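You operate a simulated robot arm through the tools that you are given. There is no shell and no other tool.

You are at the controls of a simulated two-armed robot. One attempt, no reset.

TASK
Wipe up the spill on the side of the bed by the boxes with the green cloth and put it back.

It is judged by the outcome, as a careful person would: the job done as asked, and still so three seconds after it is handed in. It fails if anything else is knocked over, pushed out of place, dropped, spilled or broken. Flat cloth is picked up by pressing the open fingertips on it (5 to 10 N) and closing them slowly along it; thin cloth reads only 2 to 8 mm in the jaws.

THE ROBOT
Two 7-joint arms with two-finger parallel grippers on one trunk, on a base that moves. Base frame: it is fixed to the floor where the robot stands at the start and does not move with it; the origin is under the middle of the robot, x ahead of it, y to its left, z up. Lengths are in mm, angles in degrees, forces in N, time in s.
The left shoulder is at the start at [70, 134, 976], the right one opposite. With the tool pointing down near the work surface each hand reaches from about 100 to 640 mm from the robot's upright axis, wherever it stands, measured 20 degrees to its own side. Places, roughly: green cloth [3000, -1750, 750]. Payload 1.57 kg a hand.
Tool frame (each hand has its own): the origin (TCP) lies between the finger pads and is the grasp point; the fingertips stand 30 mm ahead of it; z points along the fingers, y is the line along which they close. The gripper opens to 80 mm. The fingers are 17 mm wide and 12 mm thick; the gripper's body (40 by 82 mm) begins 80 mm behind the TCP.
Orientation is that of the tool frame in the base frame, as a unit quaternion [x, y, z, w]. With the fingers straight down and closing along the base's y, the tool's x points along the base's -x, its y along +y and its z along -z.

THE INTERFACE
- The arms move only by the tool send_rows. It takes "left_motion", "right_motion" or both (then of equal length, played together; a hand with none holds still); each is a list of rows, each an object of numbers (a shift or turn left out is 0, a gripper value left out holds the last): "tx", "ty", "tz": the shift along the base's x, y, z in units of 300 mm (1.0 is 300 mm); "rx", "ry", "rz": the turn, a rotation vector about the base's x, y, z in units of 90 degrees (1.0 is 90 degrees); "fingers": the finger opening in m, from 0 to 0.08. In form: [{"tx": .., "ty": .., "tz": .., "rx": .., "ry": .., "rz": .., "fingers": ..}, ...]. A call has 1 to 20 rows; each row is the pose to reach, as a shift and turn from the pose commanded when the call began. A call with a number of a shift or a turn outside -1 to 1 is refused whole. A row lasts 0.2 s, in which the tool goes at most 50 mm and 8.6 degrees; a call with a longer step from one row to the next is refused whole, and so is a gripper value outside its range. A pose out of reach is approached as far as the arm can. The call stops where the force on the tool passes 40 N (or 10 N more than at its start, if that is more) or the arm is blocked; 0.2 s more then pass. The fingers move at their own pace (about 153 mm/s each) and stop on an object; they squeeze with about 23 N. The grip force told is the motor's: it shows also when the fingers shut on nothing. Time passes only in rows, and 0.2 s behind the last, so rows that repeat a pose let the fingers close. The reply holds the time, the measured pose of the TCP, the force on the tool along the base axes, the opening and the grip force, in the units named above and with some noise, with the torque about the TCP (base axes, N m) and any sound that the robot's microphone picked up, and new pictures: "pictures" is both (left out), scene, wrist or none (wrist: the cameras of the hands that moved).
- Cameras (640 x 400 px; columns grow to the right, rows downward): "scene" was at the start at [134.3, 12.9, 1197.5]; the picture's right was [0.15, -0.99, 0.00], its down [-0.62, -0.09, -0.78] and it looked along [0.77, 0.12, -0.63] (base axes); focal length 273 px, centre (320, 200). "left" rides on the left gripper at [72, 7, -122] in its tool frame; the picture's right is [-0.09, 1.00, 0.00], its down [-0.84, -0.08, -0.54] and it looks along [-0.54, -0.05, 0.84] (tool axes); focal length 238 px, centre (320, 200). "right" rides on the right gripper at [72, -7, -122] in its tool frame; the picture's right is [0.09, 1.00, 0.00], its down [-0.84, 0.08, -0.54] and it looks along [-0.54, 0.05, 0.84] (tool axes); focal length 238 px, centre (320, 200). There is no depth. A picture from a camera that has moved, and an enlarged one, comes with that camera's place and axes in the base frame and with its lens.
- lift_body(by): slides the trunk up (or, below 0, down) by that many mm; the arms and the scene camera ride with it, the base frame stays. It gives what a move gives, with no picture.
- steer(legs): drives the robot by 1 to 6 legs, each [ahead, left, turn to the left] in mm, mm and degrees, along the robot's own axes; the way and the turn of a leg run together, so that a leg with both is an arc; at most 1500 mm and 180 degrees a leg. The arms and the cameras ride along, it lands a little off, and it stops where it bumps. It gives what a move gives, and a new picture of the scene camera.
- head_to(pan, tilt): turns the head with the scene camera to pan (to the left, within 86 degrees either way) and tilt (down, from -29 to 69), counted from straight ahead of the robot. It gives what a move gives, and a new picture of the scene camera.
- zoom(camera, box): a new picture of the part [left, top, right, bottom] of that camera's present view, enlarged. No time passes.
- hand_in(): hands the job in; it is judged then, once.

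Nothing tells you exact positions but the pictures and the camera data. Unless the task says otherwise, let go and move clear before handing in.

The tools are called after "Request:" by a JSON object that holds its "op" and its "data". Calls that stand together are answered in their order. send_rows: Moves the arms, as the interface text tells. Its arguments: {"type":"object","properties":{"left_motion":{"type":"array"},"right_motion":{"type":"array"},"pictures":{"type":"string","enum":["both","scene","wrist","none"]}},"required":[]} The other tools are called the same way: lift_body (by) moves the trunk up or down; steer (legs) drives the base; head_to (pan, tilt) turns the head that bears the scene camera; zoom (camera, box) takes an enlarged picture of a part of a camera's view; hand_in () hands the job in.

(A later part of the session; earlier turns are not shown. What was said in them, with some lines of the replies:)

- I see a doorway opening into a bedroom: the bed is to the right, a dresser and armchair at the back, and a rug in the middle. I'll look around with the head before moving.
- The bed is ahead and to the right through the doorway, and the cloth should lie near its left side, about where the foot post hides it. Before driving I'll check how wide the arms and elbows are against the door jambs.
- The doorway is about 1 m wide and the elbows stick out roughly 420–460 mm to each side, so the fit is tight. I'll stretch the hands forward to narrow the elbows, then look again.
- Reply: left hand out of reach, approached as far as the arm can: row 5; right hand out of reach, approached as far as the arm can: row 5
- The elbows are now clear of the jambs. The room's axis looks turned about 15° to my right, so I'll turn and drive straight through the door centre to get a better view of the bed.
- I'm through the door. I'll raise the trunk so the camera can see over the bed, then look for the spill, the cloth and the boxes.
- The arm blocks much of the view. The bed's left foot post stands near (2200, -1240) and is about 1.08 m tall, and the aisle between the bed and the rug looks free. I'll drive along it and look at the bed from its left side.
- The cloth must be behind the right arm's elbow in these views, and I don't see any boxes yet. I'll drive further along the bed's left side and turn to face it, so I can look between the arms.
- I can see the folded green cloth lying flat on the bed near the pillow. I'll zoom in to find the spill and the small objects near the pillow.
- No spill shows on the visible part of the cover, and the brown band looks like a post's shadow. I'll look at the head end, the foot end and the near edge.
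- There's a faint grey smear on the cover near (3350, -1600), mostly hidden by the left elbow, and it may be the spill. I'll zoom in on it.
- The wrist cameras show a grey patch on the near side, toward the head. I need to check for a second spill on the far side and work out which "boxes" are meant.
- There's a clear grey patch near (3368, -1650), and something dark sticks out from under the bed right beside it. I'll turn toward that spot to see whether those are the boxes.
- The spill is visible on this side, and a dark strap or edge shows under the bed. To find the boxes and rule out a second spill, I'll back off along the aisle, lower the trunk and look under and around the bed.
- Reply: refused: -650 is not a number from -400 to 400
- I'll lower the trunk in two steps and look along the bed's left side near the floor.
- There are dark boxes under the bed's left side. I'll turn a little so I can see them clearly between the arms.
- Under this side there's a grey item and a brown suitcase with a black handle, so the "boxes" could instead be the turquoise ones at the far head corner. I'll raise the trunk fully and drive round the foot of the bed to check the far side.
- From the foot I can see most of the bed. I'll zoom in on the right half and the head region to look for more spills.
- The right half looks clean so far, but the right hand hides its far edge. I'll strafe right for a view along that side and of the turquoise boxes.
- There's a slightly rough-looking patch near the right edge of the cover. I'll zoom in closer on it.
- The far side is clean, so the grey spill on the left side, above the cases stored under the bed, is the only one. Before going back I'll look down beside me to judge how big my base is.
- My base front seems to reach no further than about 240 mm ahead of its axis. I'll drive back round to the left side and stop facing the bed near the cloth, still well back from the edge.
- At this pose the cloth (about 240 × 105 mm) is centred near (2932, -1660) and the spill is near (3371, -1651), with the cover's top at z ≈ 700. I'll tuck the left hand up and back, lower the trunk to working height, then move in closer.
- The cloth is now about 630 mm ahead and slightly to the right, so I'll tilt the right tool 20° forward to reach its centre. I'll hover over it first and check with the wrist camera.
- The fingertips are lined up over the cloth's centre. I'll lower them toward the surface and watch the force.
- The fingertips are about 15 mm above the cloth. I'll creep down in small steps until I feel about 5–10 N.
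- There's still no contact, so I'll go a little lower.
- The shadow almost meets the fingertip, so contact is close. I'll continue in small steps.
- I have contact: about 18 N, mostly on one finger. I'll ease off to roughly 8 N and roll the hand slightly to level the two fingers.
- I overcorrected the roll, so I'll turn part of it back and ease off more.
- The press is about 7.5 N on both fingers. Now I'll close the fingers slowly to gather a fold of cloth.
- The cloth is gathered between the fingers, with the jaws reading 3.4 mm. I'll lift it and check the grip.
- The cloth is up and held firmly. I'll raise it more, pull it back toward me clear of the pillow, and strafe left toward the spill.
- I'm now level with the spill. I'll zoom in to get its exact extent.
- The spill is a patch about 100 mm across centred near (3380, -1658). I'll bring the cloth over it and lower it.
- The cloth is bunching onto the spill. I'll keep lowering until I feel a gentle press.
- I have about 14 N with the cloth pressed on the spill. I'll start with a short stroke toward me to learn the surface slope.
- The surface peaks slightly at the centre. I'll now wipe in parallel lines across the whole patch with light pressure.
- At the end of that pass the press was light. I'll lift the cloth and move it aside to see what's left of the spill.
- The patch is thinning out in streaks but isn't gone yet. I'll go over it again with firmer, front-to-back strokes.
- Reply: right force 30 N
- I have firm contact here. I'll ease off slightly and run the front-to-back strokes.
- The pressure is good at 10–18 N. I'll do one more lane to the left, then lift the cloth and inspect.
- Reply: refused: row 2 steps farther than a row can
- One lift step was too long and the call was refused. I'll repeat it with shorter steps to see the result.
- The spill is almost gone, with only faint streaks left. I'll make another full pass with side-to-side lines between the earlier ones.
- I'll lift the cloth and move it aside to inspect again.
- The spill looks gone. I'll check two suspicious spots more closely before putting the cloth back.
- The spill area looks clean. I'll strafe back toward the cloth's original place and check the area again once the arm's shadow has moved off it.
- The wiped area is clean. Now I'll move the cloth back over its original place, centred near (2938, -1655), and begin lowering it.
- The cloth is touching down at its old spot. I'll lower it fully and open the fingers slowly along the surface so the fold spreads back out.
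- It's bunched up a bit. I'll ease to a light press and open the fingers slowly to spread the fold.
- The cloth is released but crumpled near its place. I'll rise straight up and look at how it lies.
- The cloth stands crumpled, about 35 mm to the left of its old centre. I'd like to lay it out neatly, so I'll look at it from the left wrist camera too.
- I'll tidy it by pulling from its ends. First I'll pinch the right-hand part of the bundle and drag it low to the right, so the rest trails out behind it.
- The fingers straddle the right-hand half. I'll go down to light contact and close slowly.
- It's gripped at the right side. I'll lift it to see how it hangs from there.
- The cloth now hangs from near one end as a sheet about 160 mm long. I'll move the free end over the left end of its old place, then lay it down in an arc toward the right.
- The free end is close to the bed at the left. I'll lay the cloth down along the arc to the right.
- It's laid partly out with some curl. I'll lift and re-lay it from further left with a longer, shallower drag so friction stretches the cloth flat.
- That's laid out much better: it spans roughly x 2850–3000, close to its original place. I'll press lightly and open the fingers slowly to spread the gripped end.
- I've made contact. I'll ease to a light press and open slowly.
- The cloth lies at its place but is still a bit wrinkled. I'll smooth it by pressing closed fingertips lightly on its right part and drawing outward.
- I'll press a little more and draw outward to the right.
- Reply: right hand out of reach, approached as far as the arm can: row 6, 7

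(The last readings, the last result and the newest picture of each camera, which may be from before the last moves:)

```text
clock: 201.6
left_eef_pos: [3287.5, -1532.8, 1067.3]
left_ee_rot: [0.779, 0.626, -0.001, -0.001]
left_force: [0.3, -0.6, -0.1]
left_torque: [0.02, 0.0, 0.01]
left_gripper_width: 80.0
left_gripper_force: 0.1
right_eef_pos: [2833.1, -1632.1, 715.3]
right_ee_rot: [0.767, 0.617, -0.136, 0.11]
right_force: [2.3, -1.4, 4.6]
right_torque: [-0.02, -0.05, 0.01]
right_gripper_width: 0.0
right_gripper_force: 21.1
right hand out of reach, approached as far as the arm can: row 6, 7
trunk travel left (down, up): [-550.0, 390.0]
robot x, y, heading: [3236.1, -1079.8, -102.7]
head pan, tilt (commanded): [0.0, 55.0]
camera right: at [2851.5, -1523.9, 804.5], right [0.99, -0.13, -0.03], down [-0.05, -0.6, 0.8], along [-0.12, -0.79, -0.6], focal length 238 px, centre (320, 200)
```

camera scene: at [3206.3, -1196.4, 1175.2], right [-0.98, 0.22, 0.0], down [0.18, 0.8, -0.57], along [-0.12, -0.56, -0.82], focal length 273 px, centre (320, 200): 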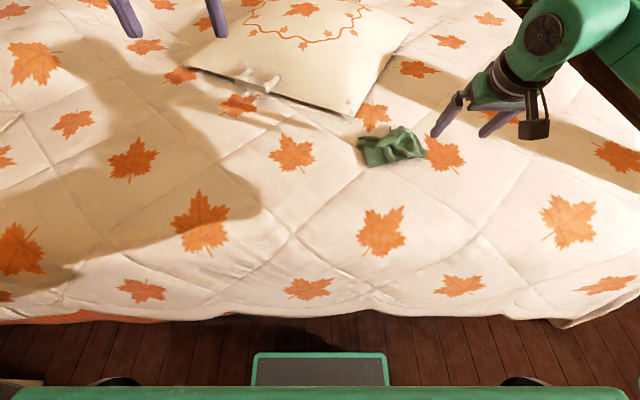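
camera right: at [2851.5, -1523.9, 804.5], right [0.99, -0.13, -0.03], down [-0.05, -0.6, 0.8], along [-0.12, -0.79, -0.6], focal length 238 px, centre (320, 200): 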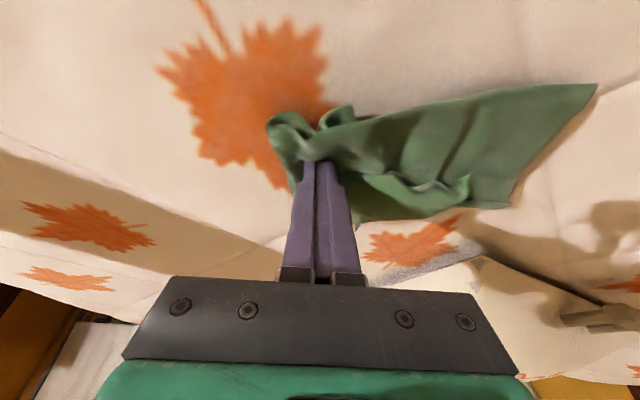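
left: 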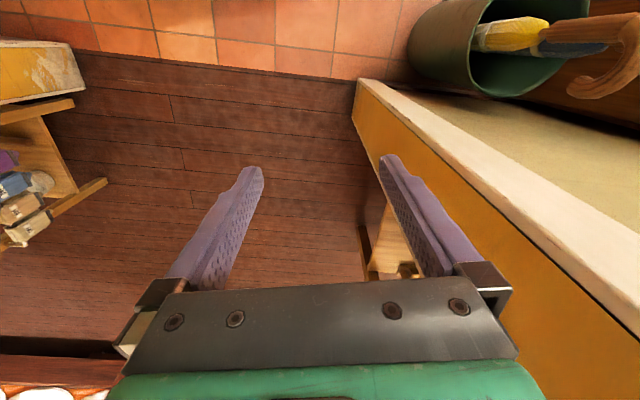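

That stretched it out well. I'll lift off gently and look.

Request:
{"op": "send_rows", "data": {"right_motion": [{"tx": 0.02, "tz": 0.04}, {"tx": 0.03, "tz": 0.12}, {"tx": 0.05, "ty": 0.05, "tz": 0.25}, {"tx": 0.07, "ty": 0.15, "tz": 0.38}, {"tx": 0.1, "ty": 0.28, "tz": 0.45}, {"tx": 0.12, "ty": 0.38, "tz": 0.45}], "pictures": "both"}}

Request:
{"op": "zoom", "data": {"camera": "scene", "box": [300, 80, 460, 190]}}

```text
clock: 203.0
left_eef_pos: [3286.1, -1532.7, 1067.2]
left_ee_rot: [0.779, 0.627, 0.0, 0.0]
left_force: [0.3, 0.0, -0.6]
left_torque: [0.02, 0.01, 0.0]
left_gripper_width: 80.1
left_gripper_force: 0.0
right_eef_pos: [2865.4, -1515.6, 849.6]
right_ee_rot: [0.768, 0.616, -0.136, 0.109]
right_force: [0.0, -0.1, -0.1]
right_torque: [0.02, 0.02, 0.02]
right_gripper_width: 0.0
right_gripper_force: 21.6
trunk travel left (down, up): [-550.0, 390.0]
robot x, y, heading: [3233.4, -1077.9, -102.3]
head pan, tilt (commanded): [0.0, 55.0]
camera scene: at [3206.2, -1196.7, 1175.1], right [-0.98, 0.22, 0.0], down [0.18, 0.8, -0.57], along [-0.12, -0.56, -0.82], focal length 273 px, centre (320, 200)
camera right: at [2884.7, -1409.2, 939.0], right [0.99, -0.13, -0.03], down [-0.05, -0.6, 0.8], along [-0.12, -0.79, -0.6], focal length 238 px, centre (320, 200)
```

scene: 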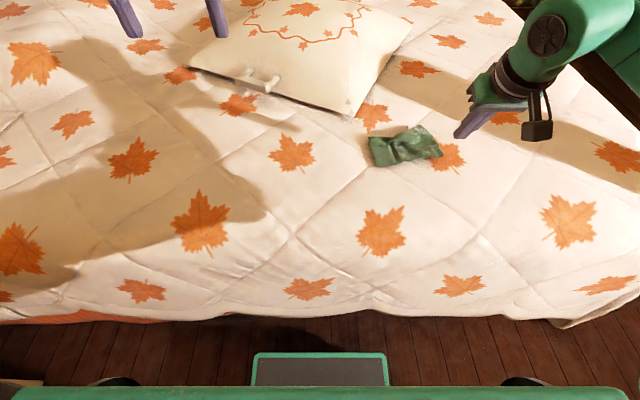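
right: 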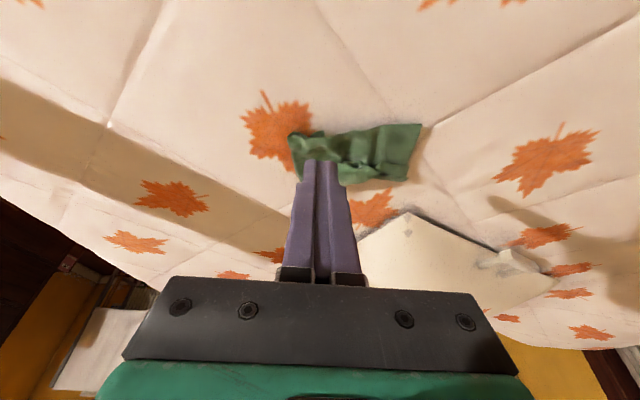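

```text
3.64 times, centred on (380, 135) of scene
camera zoom: at [3206.2, -1196.7, 1175.1], right [-0.98, 0.22, 0.0], down [0.18, 0.8, -0.57], along [-0.12, -0.56, -0.82], focal length 993 px, centre (102, 436)
```

zoom: 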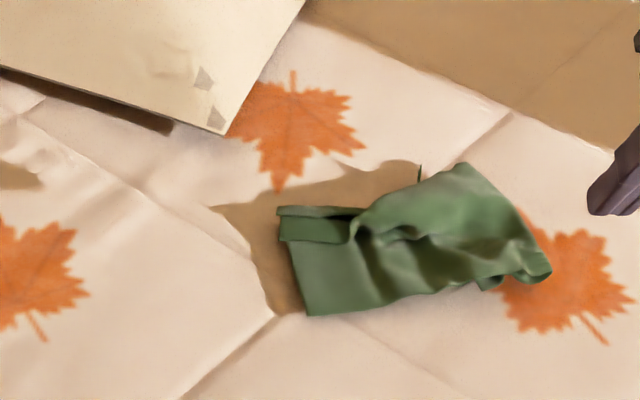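

It's now a fairly flat rectangle, but shifted about 45 mm to the right. I'll press near its left end and draw it left to stretch it and re-centre it.

Request:
{"op": "send_rows", "data": {"right_motion": [{"tx": 0.1, "ty": -0.11}, {"tx": 0.2, "ty": -0.22}, {"tx": 0.27, "ty": -0.32}, {"tx": 0.305, "ty": -0.397}, {"tx": 0.305, "ty": -0.397, "tz": -0.13}, {"tx": 0.305, "ty": -0.397, "tz": -0.26}, {"tx": 0.305, "ty": -0.397, "tz": -0.36}, {"tx": 0.305, "ty": -0.397, "tz": -0.42}, {"tx": 0.305, "ty": -0.397, "tz": -0.44}, {"tx": 0.305, "ty": -0.397, "tz": -0.44}], "pictures": "wrist"}}

```text
clock: 205.2
left_eef_pos: [3286.0, -1532.6, 1066.4]
left_ee_rot: [0.779, 0.627, 0.002, 0.0]
left_force: [-0.4, -0.1, -0.5]
left_torque: [0.01, 0.0, 0.04]
left_gripper_width: 80.0
left_gripper_force: 0.1
right_eef_pos: [2959.1, -1638.9, 714.6]
right_ee_rot: [0.768, 0.616, -0.135, 0.108]
right_force: [-0.5, 0.4, -0.6]
right_torque: [0.02, 0.02, -0.02]
right_gripper_width: 0.2
right_gripper_force: 21.2
trunk travel left (down, up): [-550.0, 390.0]
robot x, y, heading: [3234.7, -1074.2, -102.5]
head pan, tilt (commanded): [0.0, 55.0]
camera right: at [2978.4, -1529.6, 805.1], right [0.99, -0.13, -0.03], down [-0.05, -0.6, 0.8], along [-0.12, -0.79, -0.6], focal length 238 px, centre (320, 200)
```

right: 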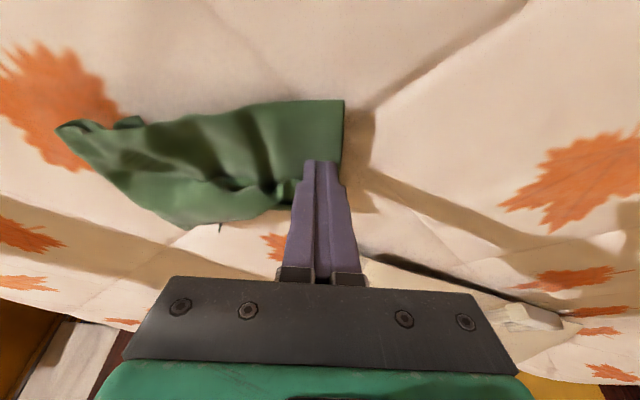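

Request:
{"op": "send_rows", "data": {"right_motion": [{"tx": -0.05, "ty": 0.015, "tz": 0.01}, {"tx": -0.05, "ty": 0.015, "tz": -0.005}, {"tx": -0.05, "ty": 0.015, "tz": -0.013}, {"tx": -0.05, "ty": 0.015, "tz": -0.013}], "pictures": "none"}}

```text
clock: 206.2
left_eef_pos: [3286.3, -1534.6, 1067.3]
left_ee_rot: [0.78, 0.626, -0.001, 0.0]
left_force: [0.5, -1.0, 0.4]
left_torque: [0.01, 0.04, 0.03]
left_gripper_width: 79.6
left_gripper_force: 0.0
right_eef_pos: [2944.0, -1633.2, 712.8]
right_ee_rot: [0.768, 0.616, -0.137, 0.109]
right_force: [-0.2, 0.0, 6.3]
right_torque: [-0.04, 0.01, -0.02]
right_gripper_width: 0.0
right_gripper_force: 21.7
trunk travel left (down, up): [-550.0, 390.0]
robot x, y, heading: [3230.3, -1081.0, -102.5]
head pan, tilt (commanded): [0.0, 55.0]
```

I have a light 6 N press. I'll draw it left and slightly away from me.

Request:
{"op": "send_rows", "data": {"right_motion": [{"tx": 0.035, "ty": -0.011, "tz": -0.002}, {"tx": 0.07, "ty": -0.022, "tz": -0.002}, {"tx": 0.105, "ty": -0.033, "tz": -0.002}, {"tx": 0.14, "ty": -0.044, "tz": -0.002}, {"tx": 0.175, "ty": -0.055, "tz": -0.002}, {"tx": 0.207, "ty": -0.066, "tz": -0.002}, {"tx": 0.207, "ty": -0.066, "tz": -0.002}], "pictures": "wrist"}}

```text
clock: 207.8
left_eef_pos: [3287.1, -1531.9, 1068.2]
left_ee_rot: [0.779, 0.627, 0.0, 0.0]
left_force: [-0.2, 1.0, -0.5]
left_torque: [0.01, 0.01, -0.01]
left_gripper_width: 79.9
left_gripper_force: 0.0
right_eef_pos: [3007.0, -1651.7, 713.6]
right_ee_rot: [0.768, 0.616, -0.138, 0.109]
right_force: [-5.2, 2.1, 12.1]
right_torque: [0.05, 0.15, -0.04]
right_gripper_width: 0.2
right_gripper_force: 21.2
trunk travel left (down, up): [-550.0, 390.0]
robot x, y, heading: [3234.3, -1078.9, -102.6]
head pan, tilt (commanded): [0.0, 55.0]
camera right: at [3025.5, -1544.0, 802.2], right [0.99, -0.13, -0.03], down [-0.05, -0.6, 0.8], along [-0.12, -0.79, -0.6], focal length 238 px, centre (320, 200)
```

right: 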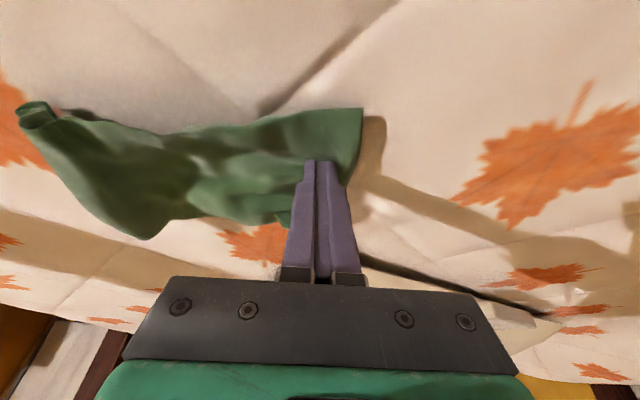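

It stretched and moved with the fingers. I'll lift off straight up and check the result.

Request:
{"op": "send_rows", "data": {"right_motion": [{"tx": -0.01, "tz": 0.04}, {"tx": -0.01, "tz": 0.12}, {"tx": -0.01, "ty": 0.05, "tz": 0.25}, {"tx": 0.0, "ty": 0.15, "tz": 0.38}, {"tx": 0.0, "ty": 0.28, "tz": 0.45}, {"tx": 0.0, "ty": 0.41, "tz": 0.45}, {"tx": 0.0, "ty": 0.5, "tz": 0.45}], "pictures": "both"}}

Request:
{"op": "zoom", "data": {"camera": "scene", "box": [300, 80, 460, 190]}}

```text
clock: 209.4
left_eef_pos: [3286.9, -1533.2, 1068.2]
left_ee_rot: [0.779, 0.627, 0.0, 0.0]
left_force: [-0.2, -0.4, 0.0]
left_torque: [0.03, 0.0, 0.02]
left_gripper_width: 80.3
left_gripper_force: 0.1
right_eef_pos: [3007.4, -1501.7, 845.4]
right_ee_rot: [0.768, 0.616, -0.135, 0.109]
right_force: [1.7, -0.9, -0.8]
right_torque: [-0.01, -0.03, -0.01]
right_gripper_width: 0.0
right_gripper_force: 21.3
trunk travel left (down, up): [-550.0, 390.0]
robot x, y, heading: [3232.9, -1075.0, -102.6]
head pan, tilt (commanded): [0.0, 55.0]
camera scene: at [3206.4, -1196.8, 1175.1], right [-0.98, 0.22, 0.0], down [0.18, 0.8, -0.57], along [-0.12, -0.56, -0.82], focal length 273 px, centre (320, 200)
camera right: at [3026.2, -1394.1, 935.9], right [0.99, -0.13, -0.03], down [-0.05, -0.6, 0.8], along [-0.12, -0.79, -0.6], focal length 238 px, centre (320, 200)
```

scene: 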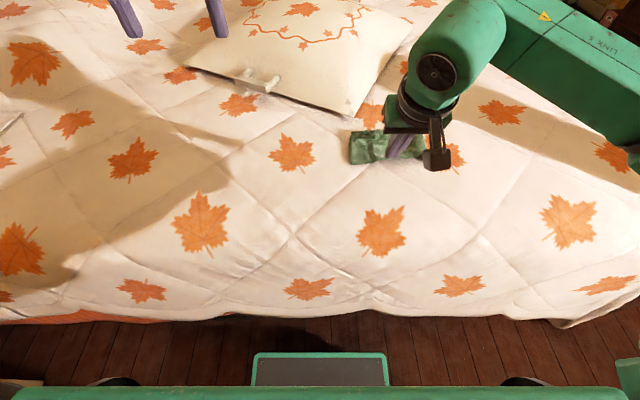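
right: 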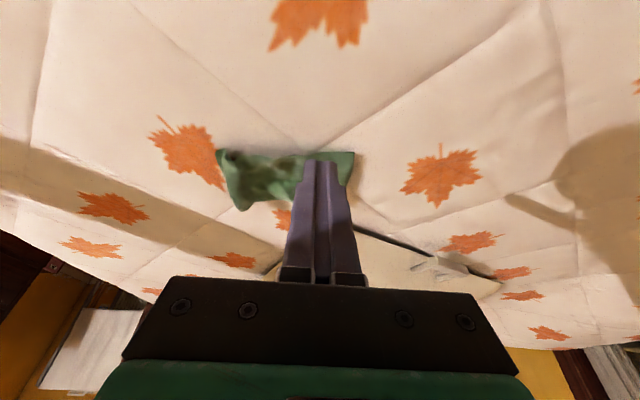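

```text
3.64 times, centred on (380, 135) of scene
camera zoom: at [3206.4, -1196.8, 1175.1], right [-0.98, 0.22, 0.0], down [0.18, 0.8, -0.57], along [-0.12, -0.56, -0.82], focal length 993 px, centre (102, 436)
```

zoom: 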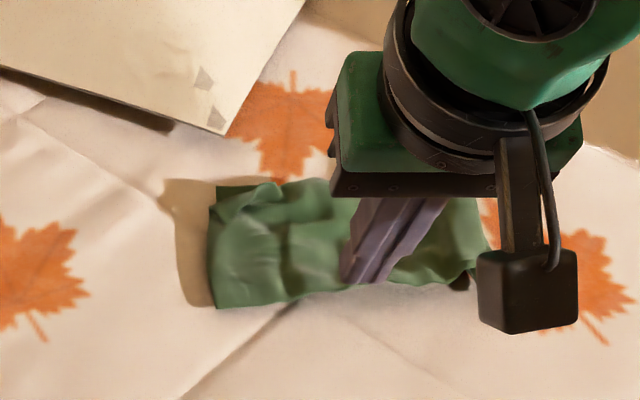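

The hand blocks the view, so I'll raise and retract it to see the cloth clearly.

Request:
{"op": "send_rows", "data": {"right_motion": [{"tx": -0.03, "ty": 0.03, "tz": 0.14}, {"tx": -0.08, "ty": 0.06, "tz": 0.28}, {"tx": -0.15, "ty": 0.09, "tz": 0.4}, {"tx": -0.25, "ty": 0.12, "tz": 0.5}, {"tx": -0.36, "ty": 0.15, "tz": 0.55}, {"tx": -0.48, "ty": 0.15, "tz": 0.6}, {"tx": -0.48, "ty": 0.15, "tz": 0.6}], "pictures": "scene"}}

Request:
{"op": "zoom", "data": {"camera": "scene", "box": [300, 80, 460, 190]}}

```text
clock: 211.0
left_eef_pos: [3287.9, -1533.3, 1065.3]
left_ee_rot: [0.779, 0.627, 0.001, -0.001]
left_force: [0.1, -0.3, -0.2]
left_torque: [0.04, 0.01, -0.01]
left_gripper_width: 79.9
left_gripper_force: 0.1
right_eef_pos: [2863.4, -1458.5, 1026.7]
right_ee_rot: [0.767, 0.618, -0.135, 0.11]
right_force: [0.1, 0.4, -0.2]
right_torque: [0.01, -0.03, -0.02]
right_gripper_width: 0.0
right_gripper_force: 21.2
trunk travel left (down, up): [-550.0, 390.0]
robot x, y, heading: [3232.7, -1078.3, -102.3]
head pan, tilt (commanded): [0.0, 55.0]
camera scene: at [3207.0, -1197.7, 1175.0], right [-0.98, 0.22, 0.0], down [0.18, 0.8, -0.57], along [-0.12, -0.56, -0.82], focal length 273 px, centre (320, 200)
```

scene: 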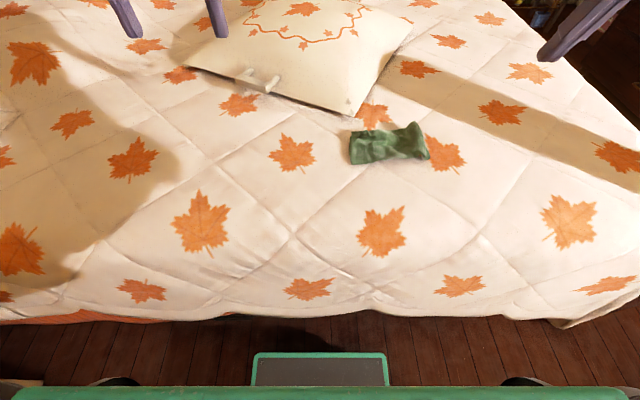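

```text
3.64 times, centred on (380, 135) of scene
camera zoom: at [3207.0, -1197.7, 1175.0], right [-0.98, 0.22, 0.0], down [0.18, 0.8, -0.57], along [-0.12, -0.56, -0.82], focal length 993 px, centre (102, 436)
```

zoom: 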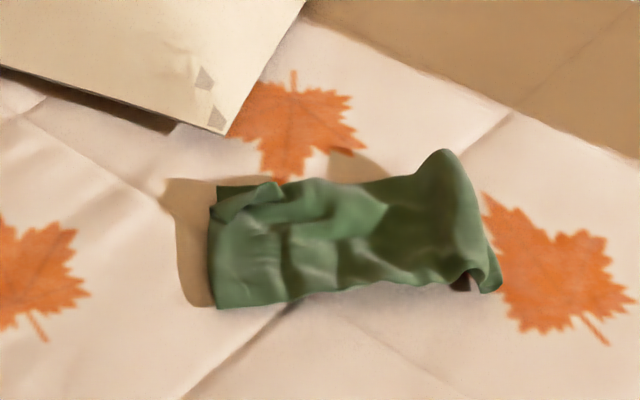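

The cloth now lies fairly flat and is centred at about (2929, -1657), within a centimetre of where it started. I'll back away from the bed and check the spill area and surroundings once more.

Request:
{"op": "steer", "data": {"legs": [[-200, 0, 0]]}}

Request:
{"op": "head_to", "data": {"pan": 12, "tilt": 45}}

Request:
{"op": "zoom", "data": {"camera": "scene", "box": [200, 120, 400, 245]}}

Request:
{"op": "zoom", "data": {"camera": "left", "box": [260, 60, 500, 210]}}

```text
clock: 212.6
left_eef_pos: [3329.9, -1340.0, 1065.6]
left_ee_rot: [0.78, 0.626, 0.001, -0.001]
left_force: [-0.2, -0.3, 0.3]
left_torque: [-0.01, 0.02, 0.0]
left_gripper_width: 79.9
left_gripper_force: 0.1
right_eef_pos: [2906.3, -1263.5, 1026.4]
right_ee_rot: [0.767, 0.617, -0.135, 0.11]
right_force: [0.1, -0.6, 0.3]
right_torque: [0.0, 0.02, 0.02]
right_gripper_width: 0.0
right_gripper_force: 20.9
trunk travel left (down, up): [-550.0, 390.0]
robot x, y, heading: [3277.8, -881.8, -102.6]
head pan, tilt (commanded): [0.0, 55.0]
camera scene: at [3249.7, -1002.2, 1175.0], right [-0.98, 0.22, 0.0], down [0.18, 0.8, -0.57], along [-0.12, -0.56, -0.82], focal length 273 px, centre (320, 200)
```

scene: 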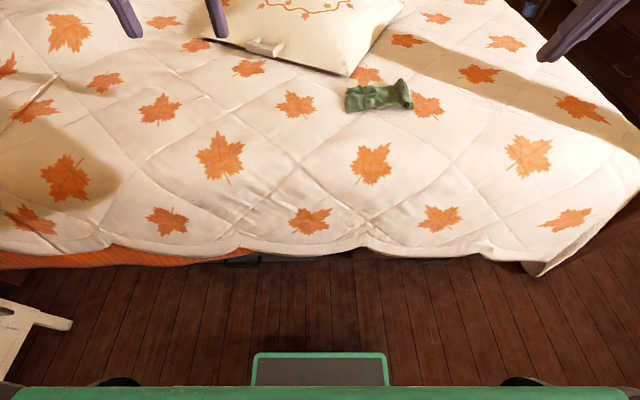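

```text
clock: 213.4
left_eef_pos: [3329.7, -1339.7, 1065.9]
left_ee_rot: [0.78, 0.626, 0.001, 0.0]
left_force: [0.3, 0.6, -0.4]
left_torque: [0.0, 0.04, 0.0]
left_gripper_width: 80.0
left_gripper_force: 0.0
right_eef_pos: [2906.3, -1262.9, 1025.9]
right_ee_rot: [0.768, 0.616, -0.136, 0.11]
right_force: [-0.2, -0.2, 0.2]
right_torque: [-0.04, 0.02, -0.01]
right_gripper_width: 0.0
right_gripper_force: 20.8
trunk travel left (down, up): [-550.0, 390.0]
robot x, y, heading: [3279.0, -880.3, -102.3]
head pan, tilt (commanded): [12.0, 45.0]
camera scene: at [3264.6, -1013.1, 1188.4], right [-1.0, 0.01, 0.0], down [0.01, 0.71, -0.71], along [-0.01, -0.71, -0.71], focal length 273 px, centre (320, 200)
```

scene: 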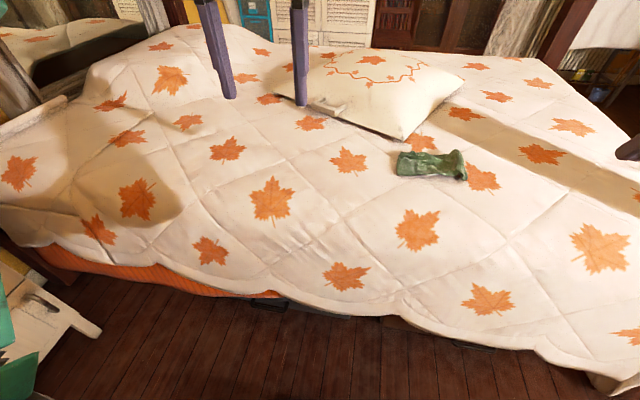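

```text
3.20 times, centred on (300, 182) of scene
camera zoom: at [3264.6, -1013.1, 1188.4], right [-1.0, 0.01, 0.0], down [0.01, 0.71, -0.71], along [-0.01, -0.71, -0.71], focal length 874 px, centre (384, 256)
```

zoom: 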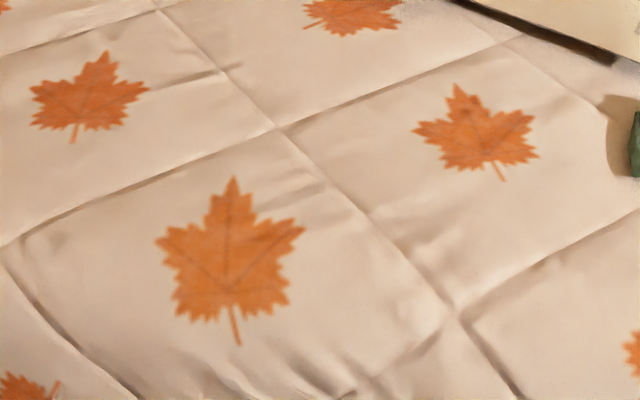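

```text
2.67 times, centred on (380, 135) of left
camera zoom: at [3351.4, -1270.0, 1189.7], right [0.95, -0.3, 0.0], down [-0.26, -0.8, 0.54], along [-0.17, -0.52, -0.84], focal length 636 px, centre (160, 373)
```

zoom: 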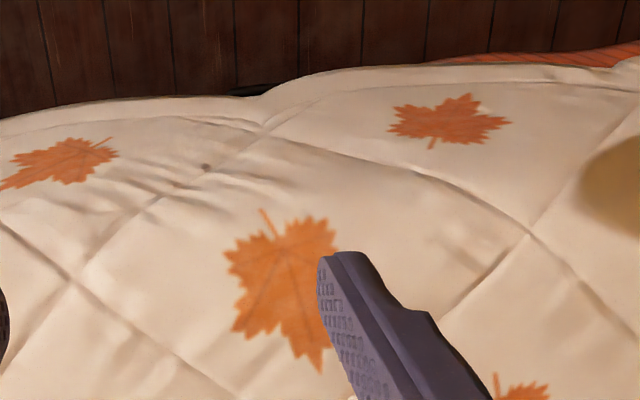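

The spill is gone and the cloth is back in place. I'll check quickly to my left that nothing on the nightstand was disturbed while I strafed.

Request:
{"op": "head_to", "data": {"pan": 65, "tilt": 30}}

Request:
{"op": "head_to", "data": {"pan": -10, "tilt": 45}}

```text
clock: 214.6
left_eef_pos: [3329.2, -1339.5, 1066.7]
left_ee_rot: [0.78, 0.626, 0.0, 0.0]
left_force: [-0.5, 0.0, -0.1]
left_torque: [-0.03, -0.01, 0.0]
left_gripper_width: 80.0
left_gripper_force: 0.0
right_eef_pos: [2905.5, -1262.4, 1026.6]
right_ee_rot: [0.767, 0.617, -0.136, 0.109]
right_force: [-0.9, -0.2, -0.4]
right_torque: [-0.02, 0.0, 0.07]
right_gripper_width: 0.0
right_gripper_force: 21.3
trunk travel left (down, up): [-550.0, 390.0]
robot x, y, heading: [3272.1, -882.4, -102.3]
head pan, tilt (commanded): [65.0, 30.0]
camera scene: at [3337.0, -987.0, 1211.1], right [-0.61, -0.79, 0.0], down [-0.4, 0.3, -0.87], along [0.69, -0.53, -0.5], focal length 273 px, centre (320, 200)
```

scene: 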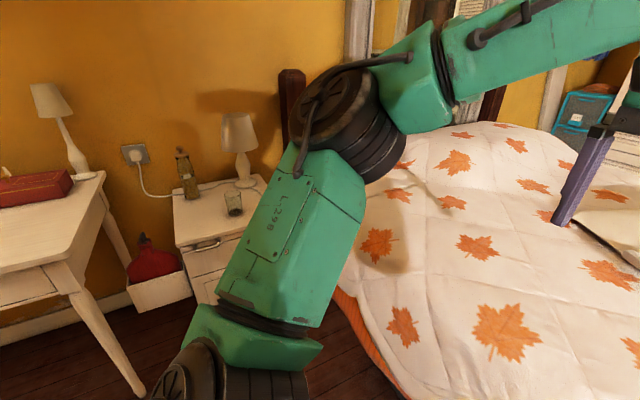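

```text
clock: 216.1
left_eef_pos: [3329.1, -1338.3, 1067.0]
left_ee_rot: [0.779, 0.627, 0.001, 0.0]
left_force: [-0.2, -0.6, 0.6]
left_torque: [0.01, 0.01, -0.02]
left_gripper_width: 80.1
left_gripper_force: 0.0
right_eef_pos: [2905.8, -1263.5, 1026.0]
right_ee_rot: [0.768, 0.616, -0.136, 0.11]
right_force: [0.2, 0.3, 0.5]
right_torque: [0.0, -0.03, -0.01]
right_gripper_width: 0.0
right_gripper_force: 21.1
trunk travel left (down, up): [-550.0, 390.0]
robot x, y, heading: [3276.6, -882.0, -102.4]
head pan, tilt (commanded): [-10.0, 45.0]
camera scene: at [3234.3, -1007.1, 1188.5], right [-0.92, 0.38, 0.0], down [0.27, 0.65, -0.71], along [-0.27, -0.65, -0.71], focal length 273 px, centre (320, 200)
```

scene: 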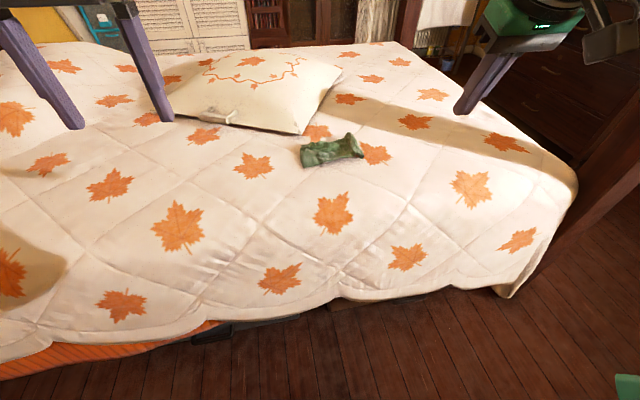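

The spill has been wiped away, and the cloth is released and back at its original spot. The pillow and the things on the nightstand are undisturbed, and both hands are clear, so I'm handing in.

Request:
{"op": "hand_in", "data": {}}

```text
The job is handed in.
```

I wiped up the spill on the left side of the bed with the green cloth and put the cloth back. It is within about 1 cm of where it started. It lies fairly flat but still a little wrinkled, so it isn't as neat as it was at the start.

- **Spill:** After three passes I could see no trace of it in the final close-ups.
- **Which side:** I took "the boxes" to be the cases stored under that side of the bed. There are also turquoise boxes by the far head corner, so I checked that side too and saw no spill there.
- **Surroundings:** The pillow and the things on the nightstand look undisturbed. Both hands were clear of the bed when I handed in.
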